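You operate a simulated robot arm through the tools that you are given. There is no shell and no other tool. Be economical: measure what you need, move in short steps, check, and stop when the job is done.

You run a simulated two-armed robot. Do the job below in one go: nothing can be reset, and whatever is moved stays where it is left.

Task
Pick up the blue cup with one hand, pass it to the other hand and put it on the top of the steel bench. Set down upright: blue cup.

It is judged by the outcome, as a careful person would: the job done as asked, and still so three seconds after it is handed in. It fails if anything else is knocked over, pushed out of place, dropped, spilled or broken.

Robot
Two 7-joint arms with two-finger grippers on one trunk, on a base that drives. Base frame: it is fixed to the floor where the robot stands at the start and does not move with it; the origin is under the middle of the robot, x ahead of it, y to its left, z up. Lengths are in m, angles in rad, forces in N, time in s.
The left shoulder is at the start at [0.078, 0.151, 0.888], the right one opposite. With the tool pointing down near the work surface each hand reaches from about 0.1 to 0.56 m from the robot's upright axis, wherever it stands, measured 20 degrees to its own side. Places, roughly: top of the steel bench [0.8, 3.6, 0.9]. Payload 2.54 kg a hand.
Tool frame (each hand has its own): the origin (TCP) lies between the finger pads and is the grasp point; the fingertips stand 0.03 m ahead of it; z points along the fingers, y is the line along which they close. The gripper opens to 0.116 m. The gripper's body begins 0.095 m behind the TCP.
Orientation is that of the tool frame in the base frame, as a unit quaternion [x, y, z, w]. With the fingers straight down and closing along the base's y, the tool's x points along the base's -x, its y along +y and its z along -z.

Tools
- The arms move only by the tool send_rows. It takes "left_increments", "right_increments" or both (then of equal length, played together; a hand with none holds still); each is a list of rows, each a list of 6 numbers: the shift along the tool's x, y, z in m, then the turn, a rotation vector about the tool's x, y, z in rad. In form: [[x, y, z, ax, ay, az], ...]. A call has 1 to 8 rows; each row is the pose to reach, as a shift and turn from the pose commanded when the call began, along the tool's axes at that moment. "left_hand" and "right_hand" are, for a hand that has rows, the gripper command, from -1 (shut) to 1 (fully open), values between in proportion, set as the call begins (left out, the last holds). A row lasts 0.2 s, in which the tool goes at most 0.05 m and 0.15 rad; a call with a longer step from one row to the next is refused whole, and so is a gripper value outside its range. Where a pose cannot be reached the arm comes as near as it can. A force on the tool above 40 N (or 10 N above the force at the start of the call, whichever is more), or a blocked arm, ends the call early, and 0.2 s more pass. Each finger travels about 0.072 m/s and halts on what it meets, pressing with about 42 N; the grip force reading is that of the motor and also rises with nothing between the fingers. The clock runs only during rows and for 0.2 s after the last one: add rows that repeat a pose to give the fingers time. The reply holds the time, the measured pose of the TCP, the force on the tool along the base axes, the opening and the grip force, in the units named above and with some noise, with the torque about the TCP (base axes, N m) and any sound that the robot's microphone picked up.
- Cameras (640 x 400 px; columns grow to the right, rows downward): "scene" is now at [0.1607, 0.0026, 1.0594]; the picture's right is [0.19, -0.98, 0.00], its down [0.08, 0.02, -1.00] and it looks along [0.98, 0.19, 0.08] (base axes); focal length 263 px, centre (320, 200). "left" rides on the left gripper at [0.069, 0.015, -0.122] in its tool frame; the picture's right is [-0.21, 0.98, 0.00], its down [-0.83, -0.18, -0.53] and it looks along [-0.52, -0.12, 0.85] (tool axes); focal length 251 px, centre (320, 200). "right" rides on the right gripper at [0.069, -0.015, -0.122] in its tool frame; the picture's right is [0.21, 0.98, 0.00], its down [-0.83, 0.18, -0.53] and it looks along [-0.52, 0.11, 0.85] (tool axes); focal length 251 px, centre (320, 200). There is no depth. A picture from a camera that has moved, and an enlarged one, comes with that camera's place and axes in the base frame and with its lens. The place of the scene camera against the robot may be out by one fixed shift of up to 0.025 m in any direction.
- grab_frame(camera): a new picture of that camera. It takes no simulated time.
- raise_lower(by): slides the trunk up (or, below 0, down) by that many m; the arms and the scene camera ride with it, the base frame stays. It gives what a move gives, with no picture.
- drive_base(legs): drives the robot by 1 to 6 legs, each [ahead, left, turn to the left] in m, m and rad, along the robot's own axes; the way and the turn of a leg run together, so that a leg with both is an arc; at most 1.5 m and 3.142 rad a leg. The arms and the cameras ride along, it lands a little off, and it stops where it bumps. It gives what a move gives.
- pan_tilt(pan, tilt): turns the head with the scene camera to pan (to the left, within 1.396 rad either way) and tilt (down, from -0.506 to 1.204), counted from straight ahead of the robot. It gives what a move gives.
- enlarge(camera, box): a new picture of the part [left, top, right, bottom] of that camera's present view, enlarged. It takes no simulated time.
- hand_in(): hands the job in; it is judged then, once.

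Go step by step. Nothing tells you exact positions but the pictures and the camera data: compare them with the known pose of the tool, close in by small moves and look again before you grip or let go. The budget is 120 turns and 92 pictures, counting those below and the enlarged ones. Unless the task says otherwise, let go and move clear before handing in, and close with one line.

The tools are called after "Request:" by a JSON object that holds its "fn" and its "kwargs". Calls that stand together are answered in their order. send_rows: Moves the arms, as the interface text tells. Its arguments: {"type":"object","properties":{"left_increments":{"type":"array"},"left_hand":{"type":"number"},"right_increments":{"type":"array"},"right_hand":{"type":"number"}},"required":[]} The other tools are called the same way: raise_lower (by) slides the trunk up or down; drive_base (legs) drives the base; pan_tilt (pan, tilt) turns the head that bears the scene camera; grab_frame (camera) takes a picture; enlarge (camera, box) takes an enlarged picture of a part of a camera's view; hand_in () hands the job in.

At the start:

```text
time: 0.0
left_position: [0.3564, 0.1966, 0.9997]
left_orientation: [-0.002, 1.0, -0.001, 0.0]
left_wrist_force: [-0.2, 0.2, 1.2]
left_wrist_torque: [-0.03, -0.02, 0.01]
left_finger_gap: 0.116
left_gripper_force: 0.0
right_position: [0.3211, -0.0903, 0.9994]
right_orientation: [0.0, 1.0, 0.0, 0.0]
right_wrist_force: [0.1, 0.8, 0.0]
right_wrist_torque: [0.0, 0.0, 0.0]
right_finger_gap: 0.116
right_gripper_force: 0.0
trunk travel left (down, up): [-0.125, 0.164]
robot x, y, heading: [0.0018, 0.0032, 0.003]
head pan, tilt: [0.192, -0.082]
```

scene: 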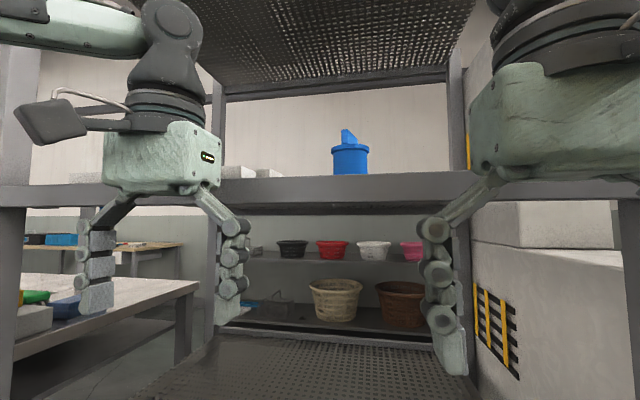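
right: 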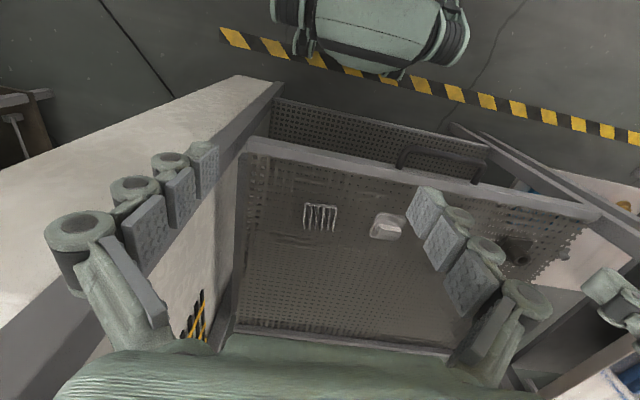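
left: 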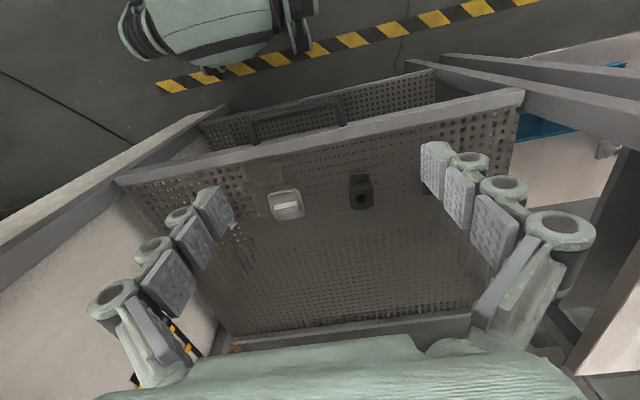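

I see a blue cylinder-like object on a shelf ahead of the robot, and a shelf unit around it. I'll enlarge it and look down and left to survey.

Request:
{"fn": "enlarge", "kwargs": {"camera": "scene", "box": [220, 100, 480, 260]}}

Request:
{"fn": "pan_tilt", "kwargs": {"pan": 0.0, "tilt": 0.5}}

Request:
{"fn": "grab_frame", "kwargs": {"camera": "scene"}}

Request:
{"fn": "pan_tilt", "kwargs": {"pan": 1.35, "tilt": 0.15}}

Request:
{"fn": "grab_frame", "kwargs": {"camera": "scene"}}

```text
2.46 times, centred on (350, 180) of scene
camera zoom: at [0.1607, 0.0026, 1.0594], right [0.19, -0.98, 0.0], down [0.08, 0.02, -1.0], along [0.98, 0.19, 0.08], focal length 646 px, centre (246, 249)
```

zoom: 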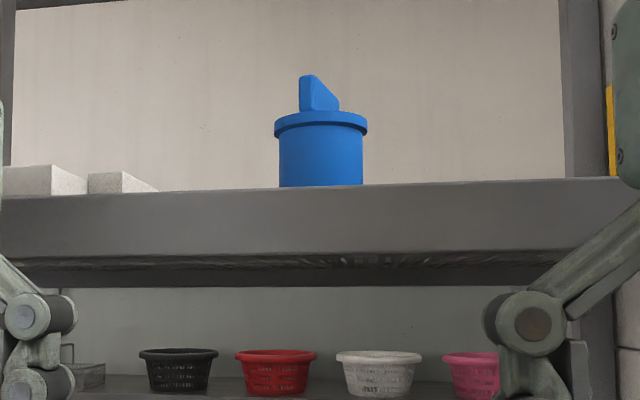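

```text
time: 1.0
left_position: [0.3559, 0.1968, 1.0005]
left_orientation: [-0.002, 1.0, -0.001, 0.0]
left_wrist_force: [-0.5, -0.2, -0.3]
left_wrist_torque: [-0.03, 0.0, -0.01]
left_finger_gap: 0.1161
left_gripper_force: 0.1
right_position: [0.3204, -0.0896, 0.9997]
right_orientation: [0.0, 1.0, 0.0, 0.0]
right_wrist_force: [-0.4, -0.6, 0.3]
right_wrist_torque: [-0.01, 0.02, 0.0]
right_finger_gap: 0.1159
right_gripper_force: 0.0
trunk travel left (down, up): [-0.125, 0.164]
robot x, y, heading: [0.001, -0.0031, -0.002]
head pan, tilt: [0.0, 0.499]
```

```text
87 pictures are left
camera scene: at [0.1656, -0.0141, 1.006], right [0.0, -1.0, 0.0], down [-0.48, 0.0, -0.88], along [0.88, 0.0, -0.48], focal length 263 px, centre (320, 200)
```

scene: 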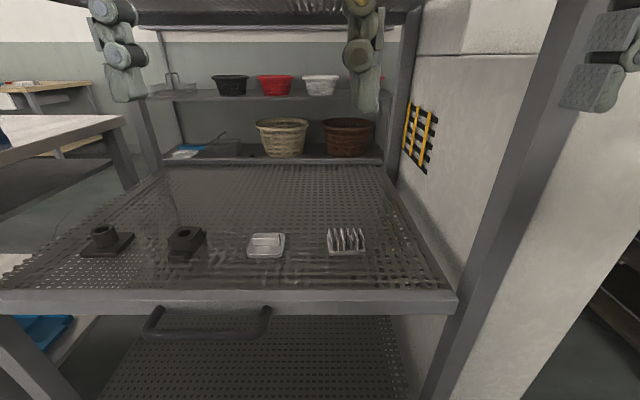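

```text
time: 2.5
left_position: [0.3578, 0.1972, 1.0]
left_orientation: [-0.001, 1.0, -0.001, 0.0]
left_wrist_force: [0.3, -0.3, -0.7]
left_wrist_torque: [0.01, -0.01, -0.02]
left_finger_gap: 0.1157
left_gripper_force: 0.0
right_position: [0.3204, -0.0894, 0.9997]
right_orientation: [0.0, 1.0, 0.0, 0.001]
right_wrist_force: [0.5, 0.4, -0.2]
right_wrist_torque: [0.01, 0.01, 0.04]
right_finger_gap: 0.1159
right_gripper_force: 0.0
trunk travel left (down, up): [-0.125, 0.164]
robot x, y, heading: [-0.0004, 0.0005, 0.0]
head pan, tilt: [1.349, 0.15]
```

```text
86 pictures are left
camera scene: at [0.0951, 0.0763, 1.0383], right [0.98, -0.22, 0.0], down [-0.03, -0.15, -0.99], along [0.22, 0.96, -0.15], focal length 263 px, centre (320, 200)
```

scene: 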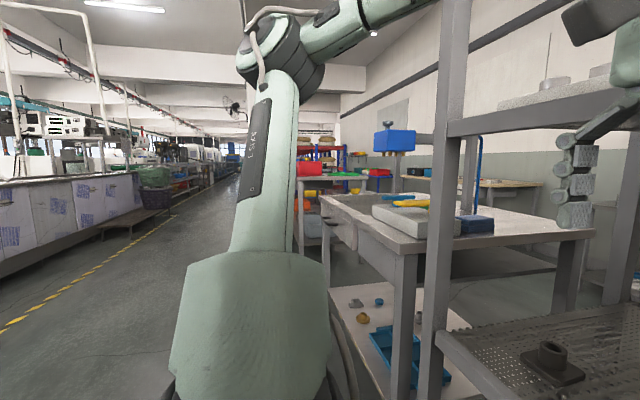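

The blue lidded cup stands on the rack's upper shelf (top about z 1.09), ahead at y≈0.05. I'll raise the trunk to see over the shelf edge and get a second viewpoint.

Request:
{"fn": "raise_lower", "kwargs": {"by": 0.16}}

Request:
{"fn": "pan_tilt", "kwargs": {"pan": 0.0, "tilt": 0.2}}

Request:
{"fn": "grab_frame", "kwargs": {"camera": "scene"}}

Request:
{"fn": "enlarge", "kwargs": {"camera": "scene", "box": [240, 60, 400, 160]}}

```text
time: 4.3
left_position: [0.3568, 0.1982, 1.1602]
left_orientation: [-0.001, 1.0, 0.0, 0.0]
left_wrist_force: [0.5, -0.4, 0.3]
left_wrist_torque: [-0.02, 0.02, 0.02]
left_finger_gap: 0.1159
left_gripper_force: 0.1
right_position: [0.3205, -0.0901, 1.1609]
right_orientation: [0.0, 1.0, -0.001, 0.0]
right_wrist_force: [-0.4, -0.1, -0.2]
right_wrist_torque: [0.0, -0.01, -0.01]
right_finger_gap: 0.1161
right_gripper_force: 0.1
trunk travel left (down, up): [-0.285, 0.004]
robot x, y, heading: [0.0015, -0.0038, -0.002]
head pan, tilt: [1.349, 0.15]
```

```text
time: 5.8
left_position: [0.3566, 0.1982, 1.1594]
left_orientation: [-0.001, 1.0, -0.001, 0.0]
left_wrist_force: [-0.3, 0.2, 0.4]
left_wrist_torque: [0.01, 0.01, 0.01]
left_finger_gap: 0.1159
left_gripper_force: 0.0
right_position: [0.3207, -0.0907, 1.1605]
right_orientation: [0.0, 1.0, 0.0, 0.001]
right_wrist_force: [-0.2, -0.2, 0.3]
right_wrist_torque: [0.03, -0.02, 0.02]
right_finger_gap: 0.1161
right_gripper_force: 0.1
trunk travel left (down, up): [-0.285, 0.004]
robot x, y, heading: [0.0022, -0.0019, -0.0]
head pan, tilt: [0.0, 0.201]
```

```text
85 pictures are left
camera scene: at [0.1678, -0.014, 1.1937], right [0.0, -1.0, 0.0], down [-0.2, 0.0, -0.98], along [0.98, 0.0, -0.2], focal length 263 px, centre (320, 200)
```

scene: 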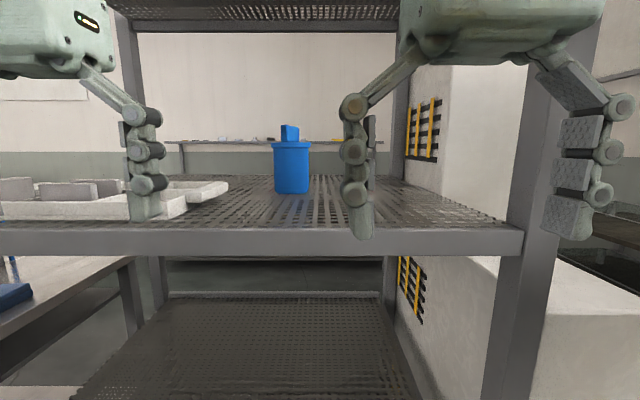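

```text
4.00 times, centred on (320, 110) of scene
camera zoom: at [0.1678, -0.014, 1.1937], right [0.0, -1.0, 0.0], down [-0.2, 0.0, -0.98], along [0.98, 0.0, -0.2], focal length 1050 px, centre (320, 560)
```

zoom: 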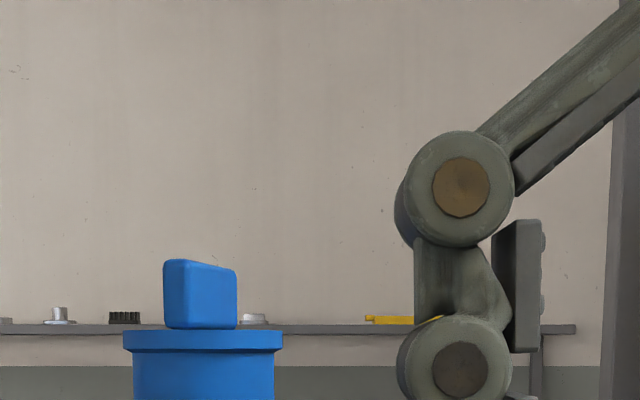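

The cup stands near (0.73, 0.045) with its base at z≈1.10 and is about 0.10 m tall. I'll take it with the right hand pitched 45° from the front, and later pass it to the left hand coming from the left; first I yaw and shift the right hand.

Request:
{"fn": "send_rows", "kwargs": {"right_increments": [[-0.02, 0.02, -0.02, 0, 0, -0.12], [-0.04, 0.04, -0.04, 0, 0, -0.24], [-0.05, 0.06, -0.06, 0, 0, -0.35]], "right_hand": 1}}

Request:
{"fn": "send_rows", "kwargs": {"right_increments": [[0, 0, 0, 0, -0.14, 0], [0, 0, 0, 0, -0.28, 0], [0, 0, 0, 0, -0.42, 0], [0, 0, 0, 0, -0.56, 0], [0, 0, 0, 0, -0.68, 0], [0, 0, 0, 0, -0.785, 0]]}}

Request:
{"fn": "grab_frame", "kwargs": {"camera": "scene"}}

Request:
{"fn": "grab_frame", "kwargs": {"camera": "right"}}

```text
time: 6.6
left_position: [0.3554, 0.1987, 1.16]
left_orientation: [-0.001, 1.0, 0.0, 0.001]
left_wrist_force: [-0.1, 0.8, 0.0]
left_wrist_torque: [-0.01, -0.03, 0.0]
left_finger_gap: 0.116
left_gripper_force: 0.1
right_position: [0.3709, -0.0291, 1.2198]
right_orientation: [-0.175, 0.985, 0.001, 0.001]
right_wrist_force: [0.1, -0.1, 0.5]
right_wrist_torque: [0.0, 0.02, 0.01]
right_finger_gap: 0.1159
right_gripper_force: 0.0
trunk travel left (down, up): [-0.285, 0.004]
robot x, y, heading: [-0.0001, -0.0017, -0.001]
head pan, tilt: [0.0, 0.201]
```

```text
time: 8.0
left_position: [0.3558, 0.1971, 1.1605]
left_orientation: [0.0, 1.0, 0.001, 0.0]
left_wrist_force: [0.0, -0.2, 0.1]
left_wrist_torque: [-0.03, 0.0, -0.01]
left_finger_gap: 0.1161
left_gripper_force: 0.0
right_position: [0.3717, -0.0307, 1.2198]
right_orientation: [-0.16, 0.909, 0.068, 0.378]
right_wrist_force: [-0.5, 0.1, 0.4]
right_wrist_torque: [0.01, -0.02, 0.03]
right_finger_gap: 0.1162
right_gripper_force: 0.0
trunk travel left (down, up): [-0.285, 0.004]
robot x, y, heading: [0.0, -0.0019, 0.001]
head pan, tilt: [0.0, 0.201]
```

```text
83 pictures are left
camera scene: at [0.1677, -0.0142, 1.1937], right [0.0, -1.0, 0.0], down [-0.2, 0.0, -0.98], along [0.98, 0.0, -0.2], focal length 263 px, centre (320, 200)
```

scene: 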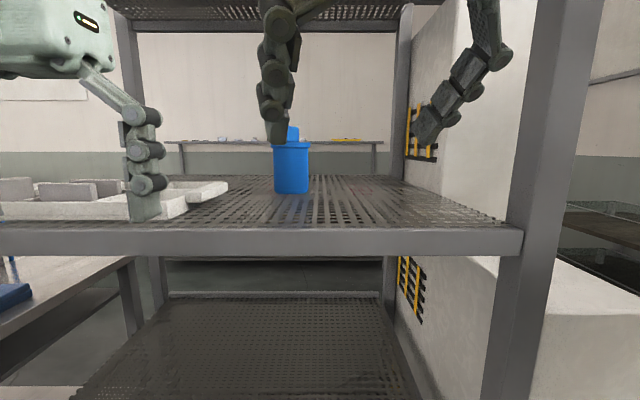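

```text
82 pictures are left
camera right: at [0.2496, -0.0906, 1.2575], right [-0.48, 0.87, -0.15], down [0.13, 0.24, 0.96], along [0.87, 0.44, -0.23], focal length 251 px, centre (320, 200)
```

right: 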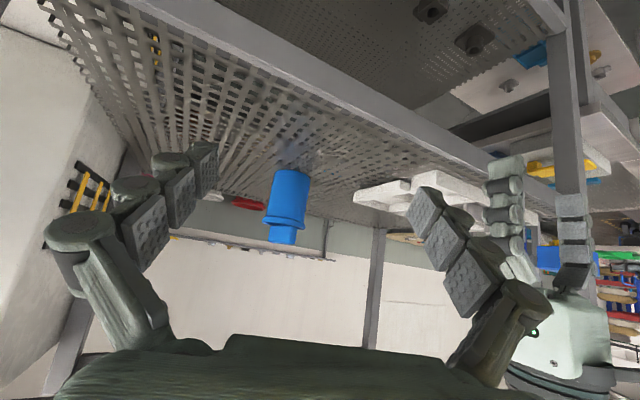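

The wrist picture (upside down) confirms the cup near (0.70–0.73, 0.065). I'll advance the right hand over the shelf and refine.

Request:
{"fn": "send_rows", "kwargs": {"right_increments": [[-0.0226, -0.0057, 0.031, 0, 0, 0], [-0.0451, -0.0114, 0.0621, 0, 0, 0], [-0.0677, -0.0172, 0.0931, 0, 0, 0], [-0.0902, -0.0229, 0.1242, 0, 0, 0], [-0.1128, -0.0286, 0.1552, 0, 0, 0]]}}

Request:
{"fn": "grab_frame", "kwargs": {"camera": "scene"}}

Request:
{"fn": "grab_frame", "kwargs": {"camera": "right"}}

```text
time: 9.2
left_position: [0.3571, 0.1968, 1.1601]
left_orientation: [0.0, 1.0, 0.0, 0.0]
left_wrist_force: [-0.5, -0.4, 0.5]
left_wrist_torque: [0.0, 0.0, -0.01]
left_finger_gap: 0.116
left_gripper_force: 0.1
right_position: [0.5586, 0.0093, 1.1899]
right_orientation: [-0.161, 0.91, 0.066, 0.376]
right_wrist_force: [-0.8, -0.2, 0.2]
right_wrist_torque: [0.02, 0.02, 0.0]
right_finger_gap: 0.1158
right_gripper_force: 0.1
trunk travel left (down, up): [-0.285, 0.004]
robot x, y, heading: [-0.0024, -0.0023, -0.0]
head pan, tilt: [0.0, 0.201]
```

```text
81 pictures are left
camera scene: at [0.1683, -0.0139, 1.1935], right [0.0, -1.0, 0.0], down [-0.2, 0.0, -0.98], along [0.98, 0.0, -0.2], focal length 263 px, centre (320, 200)
```

scene: 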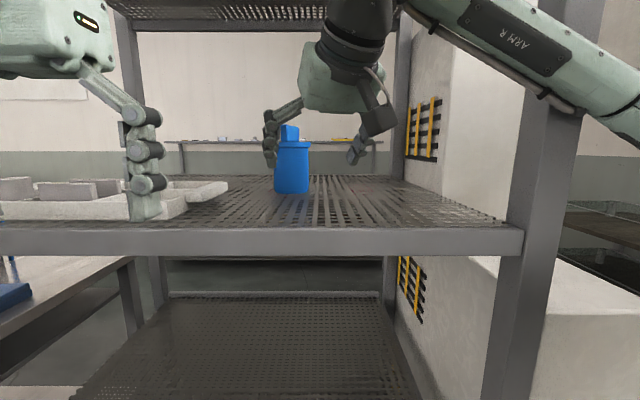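

```text
80 pictures are left
camera right: at [0.4384, -0.0514, 1.2265], right [-0.48, 0.87, -0.15], down [0.13, 0.24, 0.96], along [0.87, 0.44, -0.23], focal length 251 px, centre (320, 200)
```

right: 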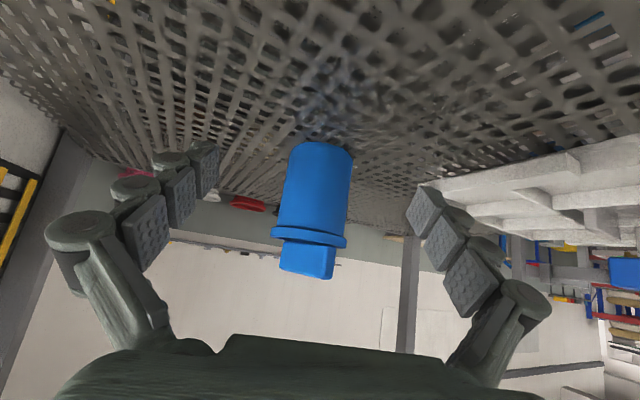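

Combining two wrist views, the cup axis is about (0.70, 0.074), z 1.10–1.20; the scene camera reads about 0.02 m low in y. I'll move to a standoff with the gripper slightly narrowed to stay clear of the tray.

Request:
{"fn": "send_rows", "kwargs": {"right_increments": [[-0.0142, 0.0066, 0.0388, 0, 0, 0], [-0.0283, 0.0131, 0.0777, 0, 0, 0]], "right_hand": 0.8}}

Request:
{"fn": "grab_frame", "kwargs": {"camera": "right"}}

Request:
{"fn": "enlarge", "kwargs": {"camera": "scene", "box": [200, 80, 400, 205]}}

```text
time: 10.0
left_position: [0.3373, 0.189, 1.1666]
left_orientation: [0.004, 1.0, 0.002, 0.009]
left_wrist_force: [-1.1, -0.1, -0.4]
left_wrist_torque: [-0.02, -0.02, -0.01]
left_finger_gap: 0.1158
left_gripper_force: 0.1
right_position: [0.6002, 0.0332, 1.1817]
right_orientation: [-0.155, 0.901, 0.066, 0.399]
right_wrist_force: [0.2, -0.8, -0.2]
right_wrist_torque: [0.0, 0.0, 0.01]
right_finger_gap: 0.1043
right_gripper_force: 0.0
trunk travel left (down, up): [-0.285, 0.004]
robot x, y, heading: [-0.0084, 0.0023, -0.013]
head pan, tilt: [0.0, 0.201]
stopped in row 2 (right hand): the arm was blocked; the commanded pose is now the measured one
```

```text
79 pictures are left
camera right: at [0.4762, -0.0264, 1.2113], right [-0.46, 0.87, -0.16], down [0.09, 0.23, 0.97], along [0.88, 0.43, -0.18], focal length 251 px, centre (320, 200)
```

right: 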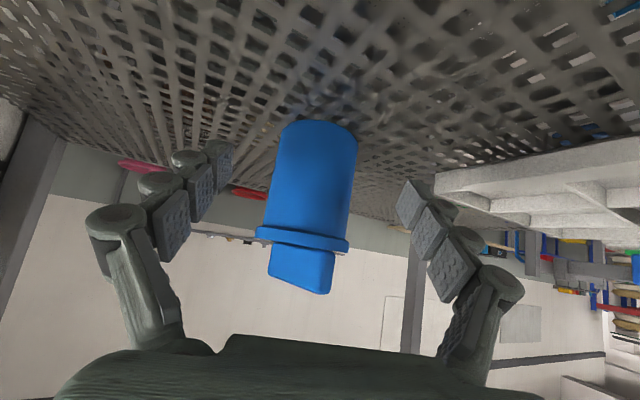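

```text
3.20 times, centred on (300, 142) of scene
camera zoom: at [0.1457, -0.0205, 1.1955], right [-0.01, -1.0, 0.0], down [-0.18, 0.01, -0.98], along [0.98, -0.01, -0.18], focal length 840 px, centre (384, 384)
```

zoom: 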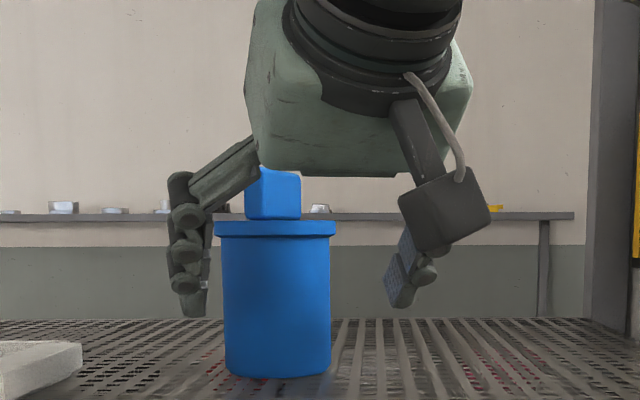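

The arm was blocked, probably the forearm touching the rack's right post or upper shelf. I'll back off slightly and look at the forearm.

Request:
{"fn": "send_rows", "kwargs": {"right_increments": [[0.01, -0.005, -0.035, 0, 0, 0]]}}

Request:
{"fn": "pan_tilt", "kwargs": {"pan": -0.6, "tilt": -0.1}}

Request:
{"fn": "grab_frame", "kwargs": {"camera": "scene"}}

```text
time: 10.4
left_position: [0.3475, 0.198, 1.1629]
left_orientation: [0.0, 1.0, -0.002, 0.004]
left_wrist_force: [0.1, 0.1, -0.3]
left_wrist_torque: [0.02, -0.02, -0.02]
left_finger_gap: 0.1158
left_gripper_force: 0.1
right_position: [0.584, 0.0312, 1.1833]
right_orientation: [-0.162, 0.905, 0.066, 0.388]
right_wrist_force: [1.0, -0.6, 1.5]
right_wrist_torque: [0.04, 0.23, 0.11]
right_finger_gap: 0.1043
right_gripper_force: 0.0
trunk travel left (down, up): [-0.285, 0.004]
robot x, y, heading: [-0.0009, 0.0004, -0.001]
head pan, tilt: [0.0, 0.201]
```

```text
time: 11.4
left_position: [0.3497, 0.1993, 1.1623]
left_orientation: [0.002, 1.0, -0.003, 0.004]
left_wrist_force: [0.3, 0.3, 0.0]
left_wrist_torque: [0.04, -0.02, 0.03]
left_finger_gap: 0.1157
left_gripper_force: 0.1
right_position: [0.5853, 0.0298, 1.185]
right_orientation: [-0.161, 0.905, 0.065, 0.388]
right_wrist_force: [0.4, 0.5, 0.7]
right_wrist_torque: [0.01, -0.01, 0.01]
right_finger_gap: 0.1043
right_gripper_force: 0.0
trunk travel left (down, up): [-0.285, 0.004]
robot x, y, heading: [-0.0025, -0.0026, -0.009]
head pan, tilt: [-0.6, -0.099]
```

```text
77 pictures are left
camera scene: at [0.1375, -0.0607, 1.2221], right [-0.57, -0.82, 0.0], down [0.09, -0.06, -0.99], along [0.82, -0.56, 0.11], focal length 263 px, centre (320, 200)
```

scene: 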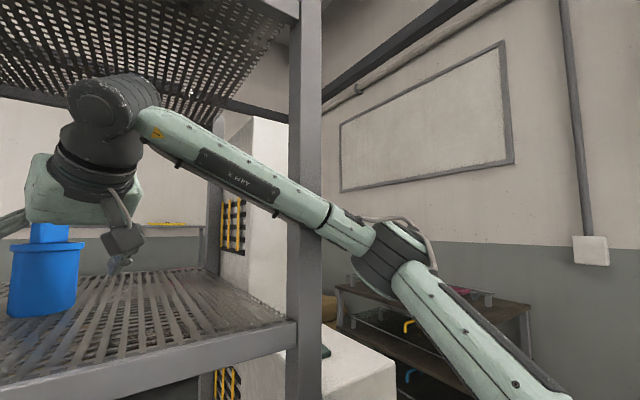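

The forearm leaned on the right front post because the elbow is outside it. I'll pull the hand out, then drive the robot about 0.22 m left so the right arm enters between the posts.

Request:
{"fn": "send_rows", "kwargs": {"right_increments": [[0.0238, 0.0006, -0.036, 0, 0, 0], [0.0476, 0.0012, -0.072, 0, 0, 0], [0.0714, 0.0018, -0.108, 0, 0, 0], [0.0952, 0.0024, -0.144, 0, 0, 0], [0.119, 0.003, -0.18, 0, 0, 0]]}}

Request:
{"fn": "pan_tilt", "kwargs": {"pan": 0.7, "tilt": 0.5}}

Request:
{"fn": "grab_frame", "kwargs": {"camera": "scene"}}

```text
time: 12.6
left_position: [0.3536, 0.1945, 1.1598]
left_orientation: [0.001, 1.0, 0.0, 0.001]
left_wrist_force: [0.0, 0.1, 0.6]
left_wrist_torque: [0.0, -0.04, 0.0]
left_finger_gap: 0.116
left_gripper_force: 0.0
right_position: [0.3907, -0.0455, 1.2222]
right_orientation: [-0.158, 0.907, 0.067, 0.385]
right_wrist_force: [-0.6, 0.1, -0.3]
right_wrist_torque: [0.0, -0.03, -0.03]
right_finger_gap: 0.1045
right_gripper_force: 0.5
trunk travel left (down, up): [-0.285, 0.004]
robot x, y, heading: [-0.0038, 0.0006, -0.003]
head pan, tilt: [-0.6, -0.099]
```

```text
time: 14.1
left_position: [0.3547, 0.1955, 1.1605]
left_orientation: [0.002, 1.0, 0.0, 0.0]
left_wrist_force: [-0.5, 0.3, -0.3]
left_wrist_torque: [0.0, -0.02, 0.0]
left_finger_gap: 0.1162
left_gripper_force: 0.1
right_position: [0.3916, -0.043, 1.2197]
right_orientation: [-0.158, 0.907, 0.066, 0.384]
right_wrist_force: [-0.3, 0.3, -0.4]
right_wrist_torque: [0.01, -0.01, 0.01]
right_finger_gap: 0.1042
right_gripper_force: 0.0
trunk travel left (down, up): [-0.285, 0.004]
robot x, y, heading: [0.0007, 0.0004, -0.006]
head pan, tilt: [0.7, 0.499]
```

```text
76 pictures are left
camera scene: at [0.142, 0.0429, 1.166], right [0.64, -0.77, 0.0], down [-0.37, -0.31, -0.88], along [0.67, 0.56, -0.48], focal length 263 px, centre (320, 200)
```

scene: 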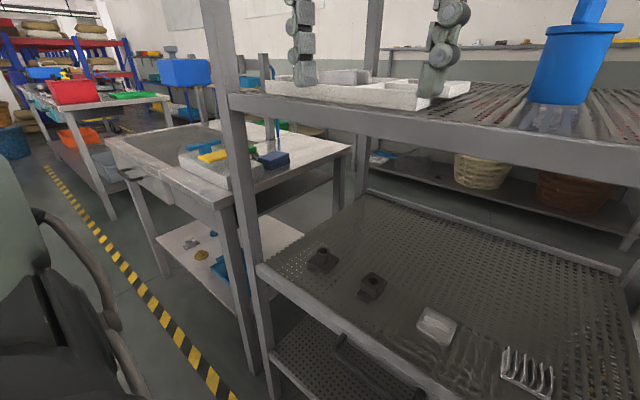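

The left side is open aisle, so I drive left 0.22 m.

Request:
{"fn": "drive_base", "kwargs": {"legs": [[0, 0.22, 0]]}}

Request:
{"fn": "pan_tilt", "kwargs": {"pan": -0.2, "tilt": 0.2}}

Request:
{"fn": "grab_frame", "kwargs": {"camera": "scene"}}

Request:
{"fn": "grab_frame", "kwargs": {"camera": "right"}}

```text
time: 16.8
left_position: [0.3557, 0.4139, 1.1597]
left_orientation: [0.0, 1.0, 0.0, 0.0]
left_wrist_force: [0.4, 0.6, 0.0]
left_wrist_torque: [-0.03, 0.04, 0.0]
left_finger_gap: 0.1161
left_gripper_force: 0.1
right_position: [0.3919, 0.174, 1.2201]
right_orientation: [-0.158, 0.907, 0.067, 0.385]
right_wrist_force: [-0.7, 0.2, -0.9]
right_wrist_torque: [-0.03, 0.02, 0.0]
right_finger_gap: 0.1045
right_gripper_force: 0.2
trunk travel left (down, up): [-0.285, 0.004]
robot x, y, heading: [-0.003, 0.216, -0.005]
head pan, tilt: [0.7, 0.499]
```

```text
time: 18.0
left_position: [0.3555, 0.412, 1.1605]
left_orientation: [0.001, 1.0, 0.0, 0.0]
left_wrist_force: [-0.1, -0.3, 1.4]
left_wrist_torque: [0.0, 0.01, 0.02]
left_finger_gap: 0.1161
left_gripper_force: 0.0
right_position: [0.3915, 0.1737, 1.2203]
right_orientation: [-0.158, 0.907, 0.067, 0.385]
right_wrist_force: [0.3, -0.4, -0.6]
right_wrist_torque: [0.01, 0.0, 0.0]
right_finger_gap: 0.1045
right_gripper_force: 0.0
trunk travel left (down, up): [-0.285, 0.004]
robot x, y, heading: [-0.0029, 0.2168, -0.008]
head pan, tilt: [-0.201, 0.201]
```

```text
75 pictures are left
camera scene: at [0.1644, 0.1837, 1.1936], right [-0.2, -0.98, 0.0], down [-0.2, 0.04, -0.98], along [0.96, -0.2, -0.2], focal length 263 px, centre (320, 200)
```

scene: 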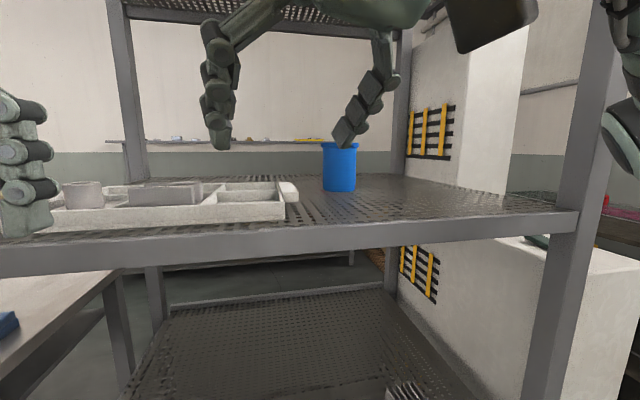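

```text
74 pictures are left
camera right: at [0.2702, 0.1143, 1.2558], right [-0.47, 0.87, -0.15], down [0.12, 0.24, 0.96], along [0.87, 0.44, -0.21], focal length 251 px, centre (320, 200)
```

right: 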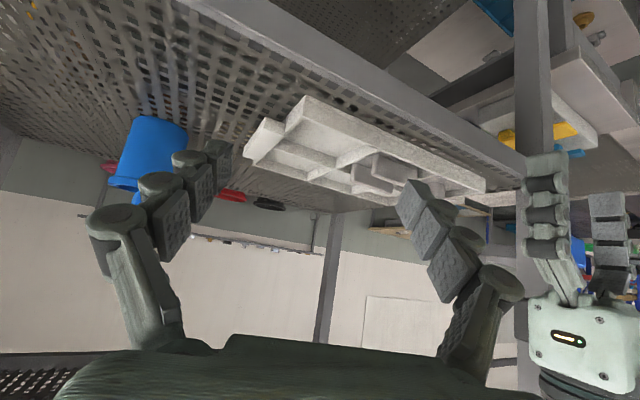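

Now there is room on the right. I'll shift the right hand to line up with the cup and reduce its yaw to about 0.15 rad.

Request:
{"fn": "send_rows", "kwargs": {"right_increments": [[0.0088, -0.045, -0.009, 0.047, 0, 0.047], [0.0176, -0.09, -0.018, 0.094, 0, 0.094], [0.0264, -0.135, -0.027, 0.14, 0, 0.142]]}}

Request:
{"fn": "grab_frame", "kwargs": {"camera": "right"}}

Request:
{"fn": "grab_frame", "kwargs": {"camera": "scene"}}

```text
time: 18.8
left_position: [0.3559, 0.4127, 1.1605]
left_orientation: [0.001, 1.0, 0.0, 0.001]
left_wrist_force: [-0.7, -0.3, 0.6]
left_wrist_torque: [0.01, -0.01, 0.01]
left_finger_gap: 0.1161
left_gripper_force: 0.0
right_position: [0.4024, 0.0319, 1.2203]
right_orientation: [-0.066, 0.918, 0.031, 0.389]
right_wrist_force: [0.0, 0.6, 0.9]
right_wrist_torque: [0.02, 0.01, -0.02]
right_finger_gap: 0.1043
right_gripper_force: 0.0
trunk travel left (down, up): [-0.285, 0.004]
robot x, y, heading: [-0.0028, 0.2193, -0.004]
head pan, tilt: [-0.201, 0.201]
```

```text
73 pictures are left
camera right: at [0.2709, -0.0014, 1.2553], right [-0.29, 0.95, -0.15], down [0.16, 0.2, 0.97], along [0.94, 0.26, -0.21], focal length 251 px, centre (320, 200)
```

right: 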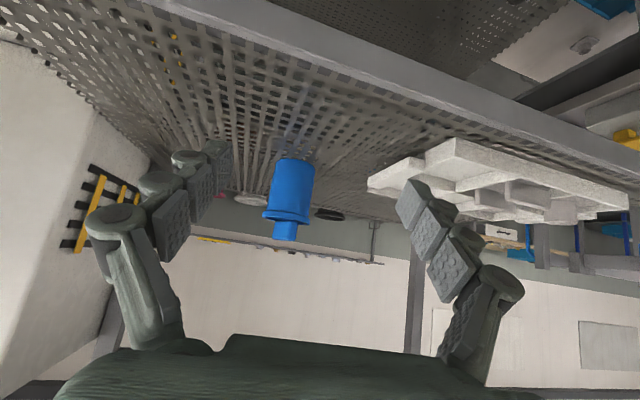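

```text
72 pictures are left
camera scene: at [0.164, 0.1827, 1.1937], right [-0.2, -0.98, 0.0], down [-0.19, 0.04, -0.98], along [0.96, -0.2, -0.2], focal length 263 px, centre (320, 200)
```

scene: 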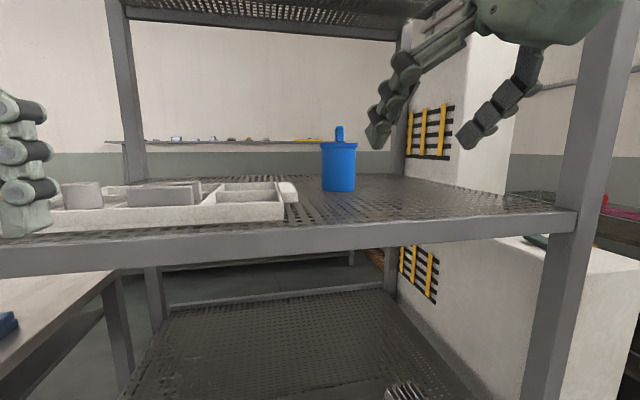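

Triangulating several wrist views puts the cup axis at about (0.66, 0.056), diameter 0.066, z 1.12–1.21. I'll advance to a standoff 8 cm short of it.

Request:
{"fn": "send_rows", "kwargs": {"right_increments": [[-0.0228, -0.0036, 0.0397, 0, 0, 0], [-0.0456, -0.0071, 0.0794, 0, 0, 0], [-0.0684, -0.0107, 0.1192, 0, 0, 0], [-0.0912, -0.0142, 0.1589, 0, 0, 0], [-0.0912, -0.0142, 0.1589, 0, 0, 0]]}}

Request:
{"fn": "grab_frame", "kwargs": {"camera": "right"}}

Request:
{"fn": "grab_frame", "kwargs": {"camera": "scene"}}

```text
time: 20.0
left_position: [0.3547, 0.4136, 1.1605]
left_orientation: [0.001, 1.0, 0.0, -0.001]
left_wrist_force: [0.3, 0.1, -0.5]
left_wrist_torque: [0.04, -0.02, -0.03]
left_finger_gap: 0.1162
left_gripper_force: 0.0
right_position: [0.5801, 0.0457, 1.1756]
right_orientation: [-0.066, 0.919, 0.031, 0.389]
right_wrist_force: [-0.4, -0.4, 0.1]
right_wrist_torque: [-0.01, 0.02, -0.02]
right_finger_gap: 0.1043
right_gripper_force: 0.0
trunk travel left (down, up): [-0.285, 0.004]
robot x, y, heading: [-0.0004, 0.2185, -0.001]
head pan, tilt: [-0.201, 0.201]
```

```text
71 pictures are left
camera right: at [0.4489, 0.0122, 1.2096], right [-0.29, 0.95, -0.15], down [0.16, 0.2, 0.97], along [0.94, 0.26, -0.21], focal length 251 px, centre (320, 200)
```

right: 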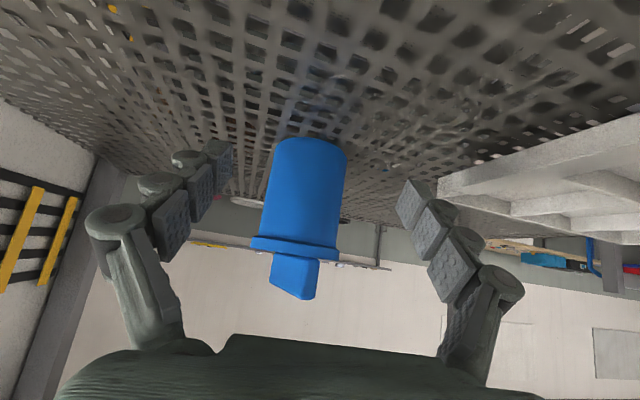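

```text
70 pictures are left
camera scene: at [0.164, 0.1836, 1.1937], right [-0.2, -0.98, 0.0], down [-0.19, 0.04, -0.98], along [0.96, -0.2, -0.2], focal length 263 px, centre (320, 200)
```

scene: 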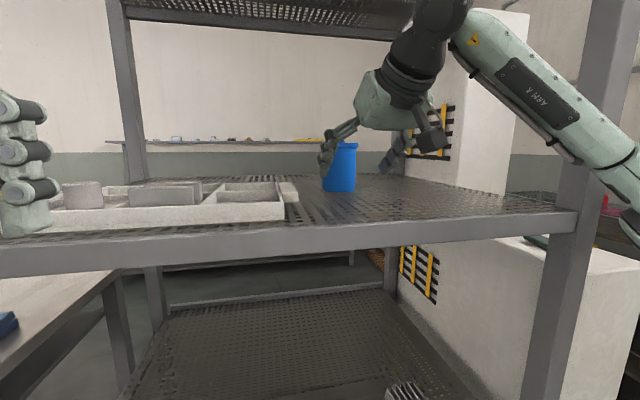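

The cup axis reads (0.664, 0.055) consistently. Before going in I check the forearm's clearance from the post.

Request:
{"fn": "pan_tilt", "kwargs": {"pan": -0.8, "tilt": -0.1}}

Request:
{"fn": "grab_frame", "kwargs": {"camera": "scene"}}

```text
time: 21.0
left_position: [0.3562, 0.4142, 1.1603]
left_orientation: [0.001, 1.0, 0.0, 0.0]
left_wrist_force: [-0.4, 0.3, 0.3]
left_wrist_torque: [-0.02, 0.02, 0.0]
left_finger_gap: 0.1162
left_gripper_force: 0.0
right_position: [0.5808, 0.0466, 1.176]
right_orientation: [-0.067, 0.918, 0.031, 0.389]
right_wrist_force: [-0.8, -0.8, 0.2]
right_wrist_torque: [0.01, 0.03, 0.01]
right_finger_gap: 0.1047
right_gripper_force: 0.1
trunk travel left (down, up): [-0.285, 0.004]
robot x, y, heading: [-0.0032, 0.2206, -0.005]
head pan, tilt: [-0.799, -0.099]
```

```text
69 pictures are left
camera scene: at [0.1336, 0.1399, 1.2209], right [-0.72, -0.69, 0.0], down [0.07, -0.07, -1.0], along [0.69, -0.72, 0.1], focal length 263 px, centre (320, 200)
```

scene: 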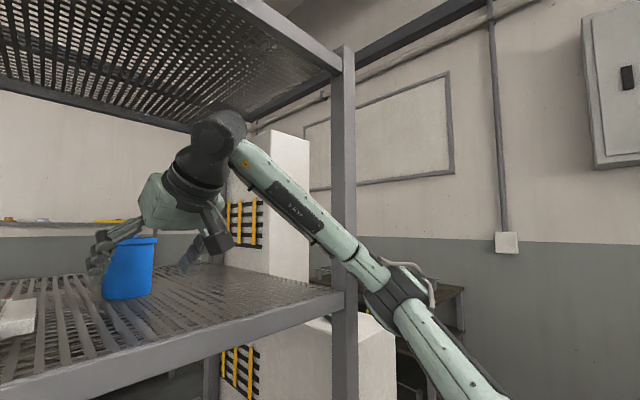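

The forearm passes quite close to the post. Backing the robot 0.12 m will straighten the arm and bring the elbow in, so I back straight out and then reach again.

Request:
{"fn": "drive_base", "kwargs": {"legs": [[-0.12, 0, 0]]}}

Request:
{"fn": "send_rows", "kwargs": {"right_increments": [[-0.0206, 0, 0.0213, 0, 0, 0], [-0.0412, 0, 0.0426, 0, 0, 0], [-0.0618, 0, 0.0639, 0, 0, 0], [-0.0824, 0, 0.0852, 0, 0, 0], [-0.0824, 0, 0.0852, 0, 0, 0]]}}

Request:
{"fn": "grab_frame", "kwargs": {"camera": "scene"}}

Request:
{"fn": "grab_frame", "kwargs": {"camera": "right"}}

```text
time: 22.2
left_position: [0.2357, 0.4143, 1.1605]
left_orientation: [0.001, 1.0, 0.0, 0.001]
left_wrist_force: [-0.6, 0.4, 0.6]
left_wrist_torque: [0.02, -0.04, 0.0]
left_finger_gap: 0.1159
left_gripper_force: 0.0
right_position: [0.4601, 0.0476, 1.1748]
right_orientation: [-0.066, 0.919, 0.03, 0.389]
right_wrist_force: [-0.2, 0.5, 0.4]
right_wrist_torque: [0.0, -0.04, 0.01]
right_finger_gap: 0.1041
right_gripper_force: 0.1
trunk travel left (down, up): [-0.285, 0.004]
robot x, y, heading: [-0.1202, 0.2216, -0.004]
head pan, tilt: [-0.799, -0.099]
```

```text
time: 23.4
left_position: [0.2364, 0.4146, 1.16]
left_orientation: [0.001, 1.0, 0.0, 0.001]
left_wrist_force: [-0.6, 0.1, 0.1]
left_wrist_torque: [-0.02, -0.03, -0.02]
left_finger_gap: 0.1161
left_gripper_force: 0.1
right_position: [0.5779, 0.0647, 1.1747]
right_orientation: [-0.066, 0.918, 0.031, 0.389]
right_wrist_force: [0.7, 0.5, -1.2]
right_wrist_torque: [0.01, 0.03, 0.0]
right_finger_gap: 0.1043
right_gripper_force: 0.1
trunk travel left (down, up): [-0.285, 0.004]
robot x, y, heading: [-0.1211, 0.2141, -0.0]
head pan, tilt: [-0.799, -0.099]
```

```text
68 pictures are left
camera scene: at [0.0142, 0.1403, 1.2209], right [-0.72, -0.69, 0.0], down [0.07, -0.07, -0.99], along [0.69, -0.72, 0.1], focal length 263 px, centre (320, 200)
```

scene: 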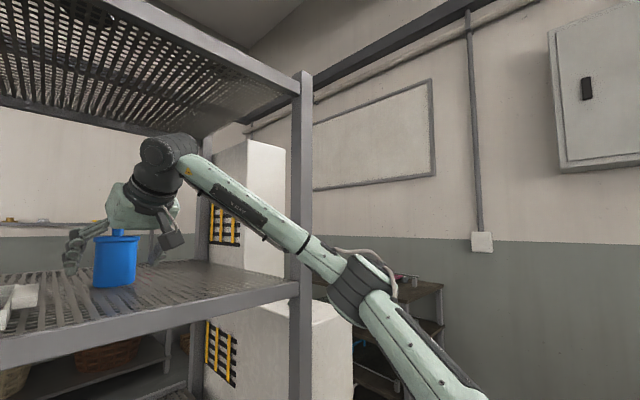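

```text
67 pictures are left
camera right: at [0.4466, 0.0301, 1.2095], right [-0.29, 0.94, -0.15], down [0.16, 0.2, 0.97], along [0.94, 0.26, -0.21], focal length 251 px, centre (320, 200)
```

right: 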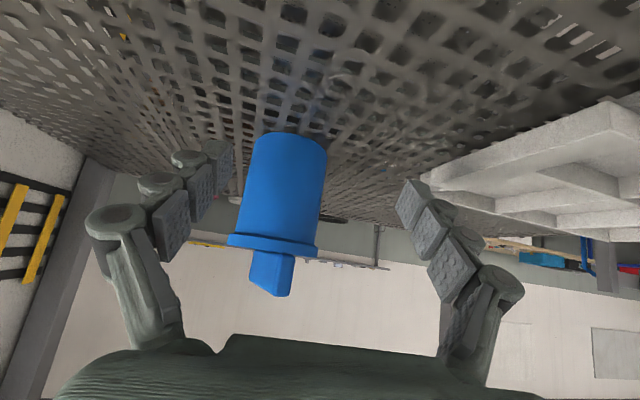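

The forearm now has more room. I'll correct sideways by 2.3 cm, lower slightly and go half way in, then check.

Request:
{"fn": "send_rows", "kwargs": {"right_increments": [[0, -0.023, 0, 0, 0, 0], [-0.0192, -0.023, 0.037, 0, 0, 0], [-0.0192, -0.023, 0.037, 0, 0, 0]]}}

Request:
{"fn": "grab_frame", "kwargs": {"camera": "right"}}

Request:
{"fn": "enlarge", "kwargs": {"camera": "scene", "box": [20, 160, 260, 310]}}

```text
time: 24.2
left_position: [0.2358, 0.4131, 1.1604]
left_orientation: [0.002, 1.0, 0.0, 0.001]
left_wrist_force: [0.1, -1.0, 0.0]
left_wrist_torque: [0.05, -0.02, 0.02]
left_finger_gap: 0.116
left_gripper_force: 0.1
right_position: [0.6201, 0.0471, 1.163]
right_orientation: [-0.067, 0.918, 0.031, 0.39]
right_wrist_force: [0.3, 0.4, 0.7]
right_wrist_torque: [0.02, -0.01, -0.02]
right_finger_gap: 0.1044
right_gripper_force: 0.2
trunk travel left (down, up): [-0.285, 0.004]
robot x, y, heading: [-0.1194, 0.2156, -0.007]
head pan, tilt: [-0.799, -0.099]
```

```text
66 pictures are left
camera right: at [0.4892, 0.013, 1.1982], right [-0.29, 0.95, -0.15], down [0.16, 0.2, 0.97], along [0.94, 0.26, -0.21], focal length 251 px, centre (320, 200)
```

right: 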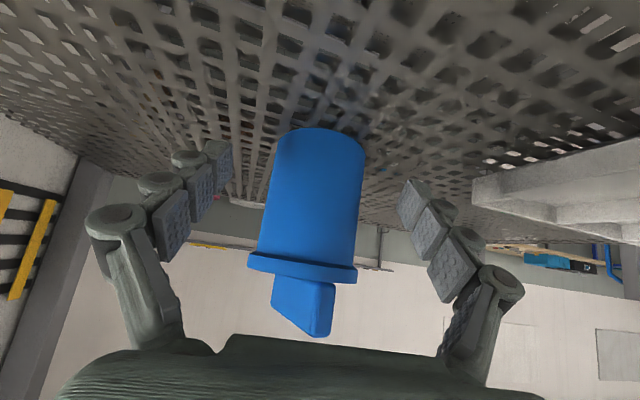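

```text
2.67 times, centred on (140, 235) of scene
camera zoom: at [0.0138, 0.14, 1.221], right [-0.72, -0.69, 0.0], down [0.07, -0.07, -0.99], along [0.69, -0.72, 0.1], focal length 700 px, centre (800, 107)
```

zoom: 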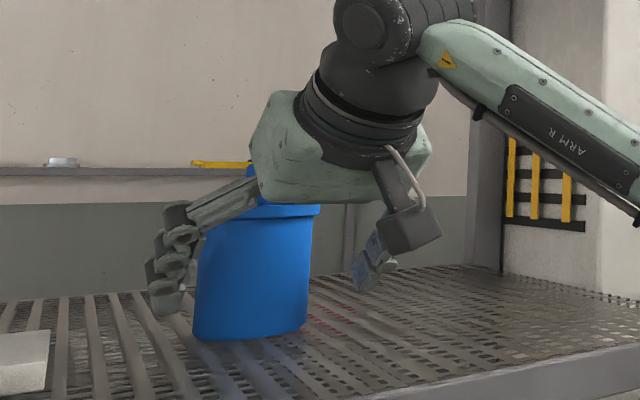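

The cup is centred between the fingers. I move the last 4 cm forward and close.

Request:
{"fn": "send_rows", "kwargs": {"right_increments": [[-0.0139, -0.0015, 0.0144, 0, 0, 0], [-0.0278, -0.003, 0.0287, 0, 0, 0], [-0.0278, -0.003, 0.0287, 0, 0, 0]]}}

Request:
{"fn": "grab_frame", "kwargs": {"camera": "right"}}

Request:
{"fn": "enlarge", "kwargs": {"camera": "scene", "box": [20, 160, 260, 310]}}

```text
time: 25.0
left_position: [0.2357, 0.4128, 1.1606]
left_orientation: [0.0, 1.0, 0.0, 0.0]
left_wrist_force: [0.0, 0.5, -0.3]
left_wrist_torque: [0.01, -0.02, 0.0]
left_finger_gap: 0.116
left_gripper_force: 0.1
right_position: [0.662, 0.051, 1.1637]
right_orientation: [-0.067, 0.918, 0.031, 0.389]
right_wrist_force: [-0.6, 0.6, -0.2]
right_wrist_torque: [0.02, 0.0, 0.0]
right_finger_gap: 0.1045
right_gripper_force: 0.0
trunk travel left (down, up): [-0.285, 0.004]
robot x, y, heading: [-0.122, 0.2159, -0.004]
head pan, tilt: [-0.799, -0.099]
```

```text
64 pictures are left
camera right: at [0.5302, 0.0163, 1.1979], right [-0.29, 0.94, -0.15], down [0.16, 0.2, 0.97], along [0.94, 0.26, -0.21], focal length 251 px, centre (320, 200)
```

right: 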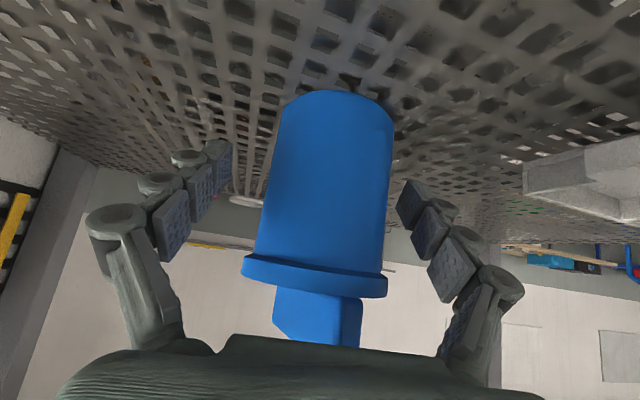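

```text
2.67 times, centred on (140, 235) of scene
camera zoom: at [0.0142, 0.1403, 1.2209], right [-0.72, -0.69, 0.0], down [0.07, -0.07, -1.0], along [0.69, -0.72, 0.1], focal length 700 px, centre (800, 107)
```

zoom: 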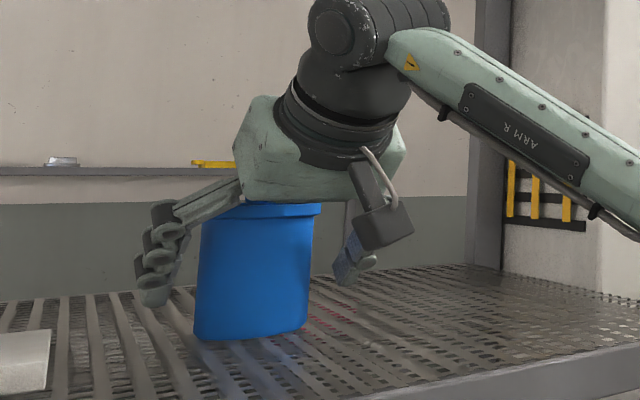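

TCP is at the cup axis and nothing touches. I close the gripper.

Request:
{"fn": "send_rows", "kwargs": {"right_increments": [[0, 0, 0, 0, 0, 0], [0, 0, 0, 0, 0, 0], [0, 0, 0, 0, 0, 0], [0, 0, 0, 0, 0, 0], [0, 0, 0, 0, 0, 0]], "right_hand": -1}}

Request:
{"fn": "grab_frame", "kwargs": {"camera": "right"}}

```text
time: 26.2
left_position: [0.2356, 0.4133, 1.1606]
left_orientation: [0.001, 1.0, 0.0, 0.0]
left_wrist_force: [-0.3, 0.6, 0.5]
left_wrist_torque: [-0.02, 0.0, -0.04]
left_finger_gap: 0.116
left_gripper_force: 0.0
right_position: [0.6607, 0.0501, 1.1639]
right_orientation: [-0.066, 0.918, 0.031, 0.39]
right_wrist_force: [-0.7, 0.0, 1.8]
right_wrist_torque: [-0.06, 0.02, 0.0]
right_finger_gap: 0.0618
right_gripper_force: 41.6
trunk travel left (down, up): [-0.285, 0.004]
robot x, y, heading: [-0.1226, 0.2167, 0.001]
head pan, tilt: [-0.799, -0.099]
```

```text
62 pictures are left
camera right: at [0.5299, 0.0165, 1.1981], right [-0.29, 0.95, -0.15], down [0.16, 0.2, 0.97], along [0.94, 0.26, -0.21], focal length 251 px, centre (320, 200)
```

right: 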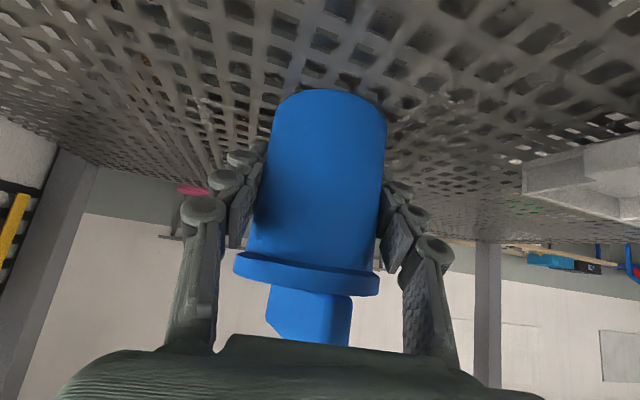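

Gripped at 0.062 m. I lift 4 cm and check.

Request:
{"fn": "send_rows", "kwargs": {"right_increments": [[-0.0144, 0, -0.0139, 0, 0, 0], [-0.0287, 0, -0.0278, 0, 0, 0], [-0.0359, 0, -0.0347, 0, 0, 0], [-0.0359, 0, -0.0347, 0, 0, 0]]}}

Request:
{"fn": "grab_frame", "kwargs": {"camera": "right"}}

Request:
{"fn": "grab_frame", "kwargs": {"camera": "scene"}}

```text
time: 27.2
left_position: [0.2371, 0.4137, 1.1598]
left_orientation: [0.001, 1.0, 0.0, -0.001]
left_wrist_force: [-0.6, 0.4, -0.1]
left_wrist_torque: [0.02, 0.01, -0.01]
left_finger_gap: 0.1157
left_gripper_force: 0.1
right_position: [0.6617, 0.0502, 1.2131]
right_orientation: [-0.067, 0.918, 0.031, 0.389]
right_wrist_force: [0.0, 0.5, -1.0]
right_wrist_torque: [-0.03, 0.01, 0.04]
right_finger_gap: 0.0615
right_gripper_force: 41.6
trunk travel left (down, up): [-0.285, 0.004]
robot x, y, heading: [-0.1194, 0.2167, -0.008]
head pan, tilt: [-0.799, -0.099]
```

```text
61 pictures are left
camera right: at [0.5301, 0.016, 1.2482], right [-0.29, 0.95, -0.15], down [0.16, 0.2, 0.97], along [0.94, 0.26, -0.21], focal length 251 px, centre (320, 200)
```

right: 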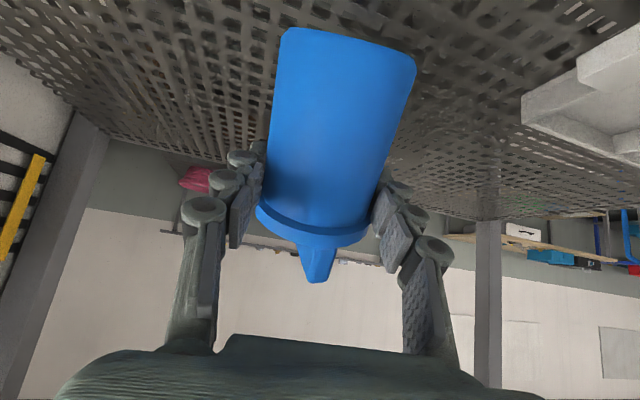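

```text
60 pictures are left
camera scene: at [0.0145, 0.1403, 1.2209], right [-0.72, -0.69, 0.0], down [0.07, -0.07, -1.0], along [0.69, -0.72, 0.1], focal length 263 px, centre (320, 200)
```

scene: 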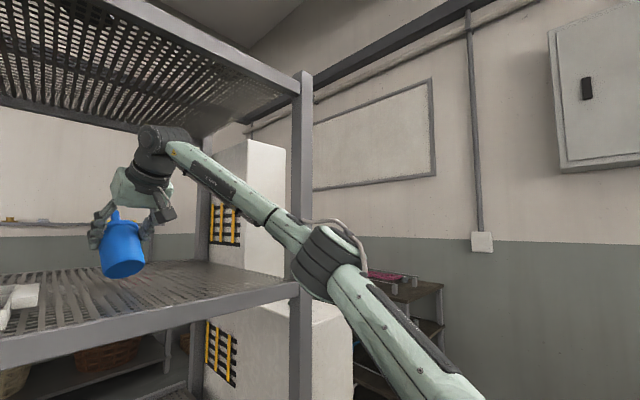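

The cup is up but seems to have slipped and tilted in the grip. I look closer.

Request:
{"fn": "enlarge", "kwargs": {"camera": "scene", "box": [60, 180, 200, 290]}}

Request:
{"fn": "enlarge", "kwargs": {"camera": "right", "box": [160, 20, 480, 300]}}

```text
3.64 times, centred on (130, 235) of scene
camera zoom: at [0.0145, 0.1403, 1.2209], right [-0.72, -0.69, 0.0], down [0.07, -0.07, -1.0], along [0.69, -0.72, 0.1], focal length 955 px, centre (1011, 73)
```

zoom: 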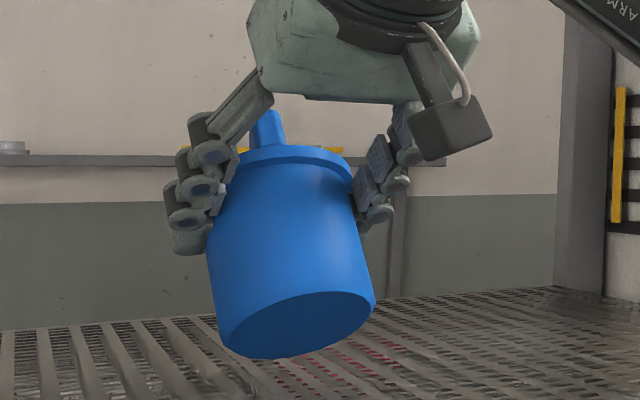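

```text
1.43 times, centred on (320, 160) of right
camera zoom: at [0.5301, 0.016, 1.2482], right [-0.29, 0.95, -0.15], down [0.16, 0.2, 0.97], along [0.94, 0.26, -0.21], focal length 359 px, centre (320, 257)
```

zoom: 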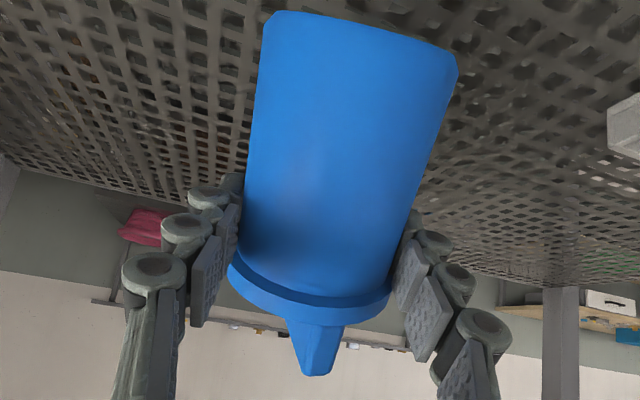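

The cup has tilted about 25° (base toward the robot) in the grip, as the pads caught it slightly behind its centre. I'll pitch the hand up so the cup is upright again, then set it down on the shelf and regrip further forward.

Request:
{"fn": "send_rows", "kwargs": {"right_increments": [[0, 0, 0, -0.019, -0.11, 0.019], [0, 0, 0, -0.038, -0.22, 0.038], [0, 0, 0, -0.057, -0.33, 0.056], [0, 0, 0, -0.076, -0.44, 0.075], [0, 0, 0, -0.076, -0.44, 0.075]]}}

Request:
{"fn": "enlarge", "kwargs": {"camera": "scene", "box": [40, 160, 240, 310]}}

Request:
{"fn": "grab_frame", "kwargs": {"camera": "right"}}

```text
time: 28.4
left_position: [0.236, 0.4141, 1.1605]
left_orientation: [0.001, 1.0, 0.001, 0.0]
left_wrist_force: [-1.0, 0.0, 0.1]
left_wrist_torque: [0.01, -0.02, 0.01]
left_finger_gap: 0.1158
left_gripper_force: 0.1
right_position: [0.6627, 0.0511, 1.2133]
right_orientation: [-0.038, 0.811, 0.094, 0.577]
right_wrist_force: [-0.5, 0.7, -1.4]
right_wrist_torque: [-0.02, 0.02, 0.01]
right_finger_gap: 0.0613
right_gripper_force: 42.0
trunk travel left (down, up): [-0.285, 0.004]
robot x, y, heading: [-0.1231, 0.2213, -0.005]
head pan, tilt: [-0.799, -0.099]
```

```text
2.67 times, centred on (140, 235) of scene
camera zoom: at [0.0144, 0.1405, 1.2209], right [-0.72, -0.69, 0.0], down [0.07, -0.07, -0.99], along [0.69, -0.72, 0.1], focal length 700 px, centre (800, 107)
```

zoom: 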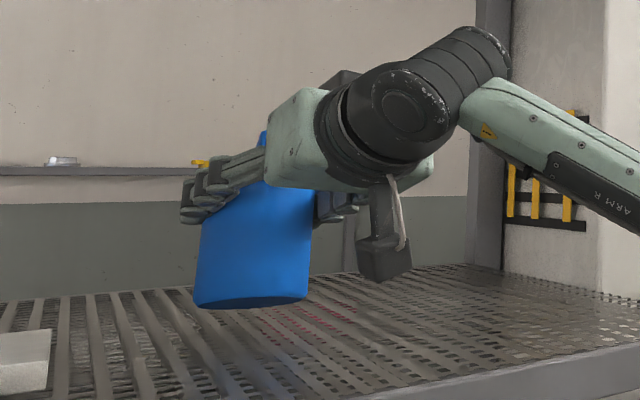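

```text
56 pictures are left
camera right: at [0.5282, 0.0156, 1.1848], right [-0.24, 0.97, -0.1], down [-0.25, 0.03, 0.97], along [0.94, 0.25, 0.23], focal length 251 px, centre (320, 200)
```

right: 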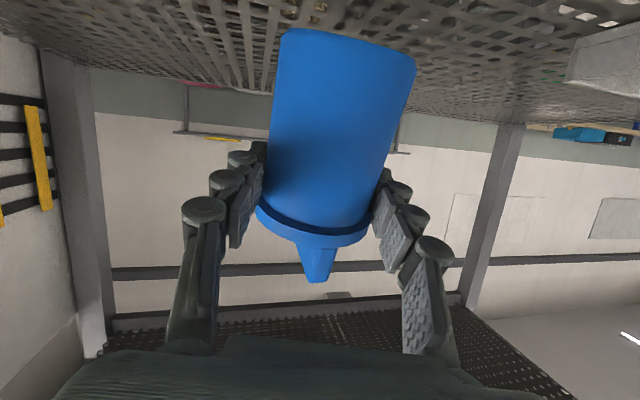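

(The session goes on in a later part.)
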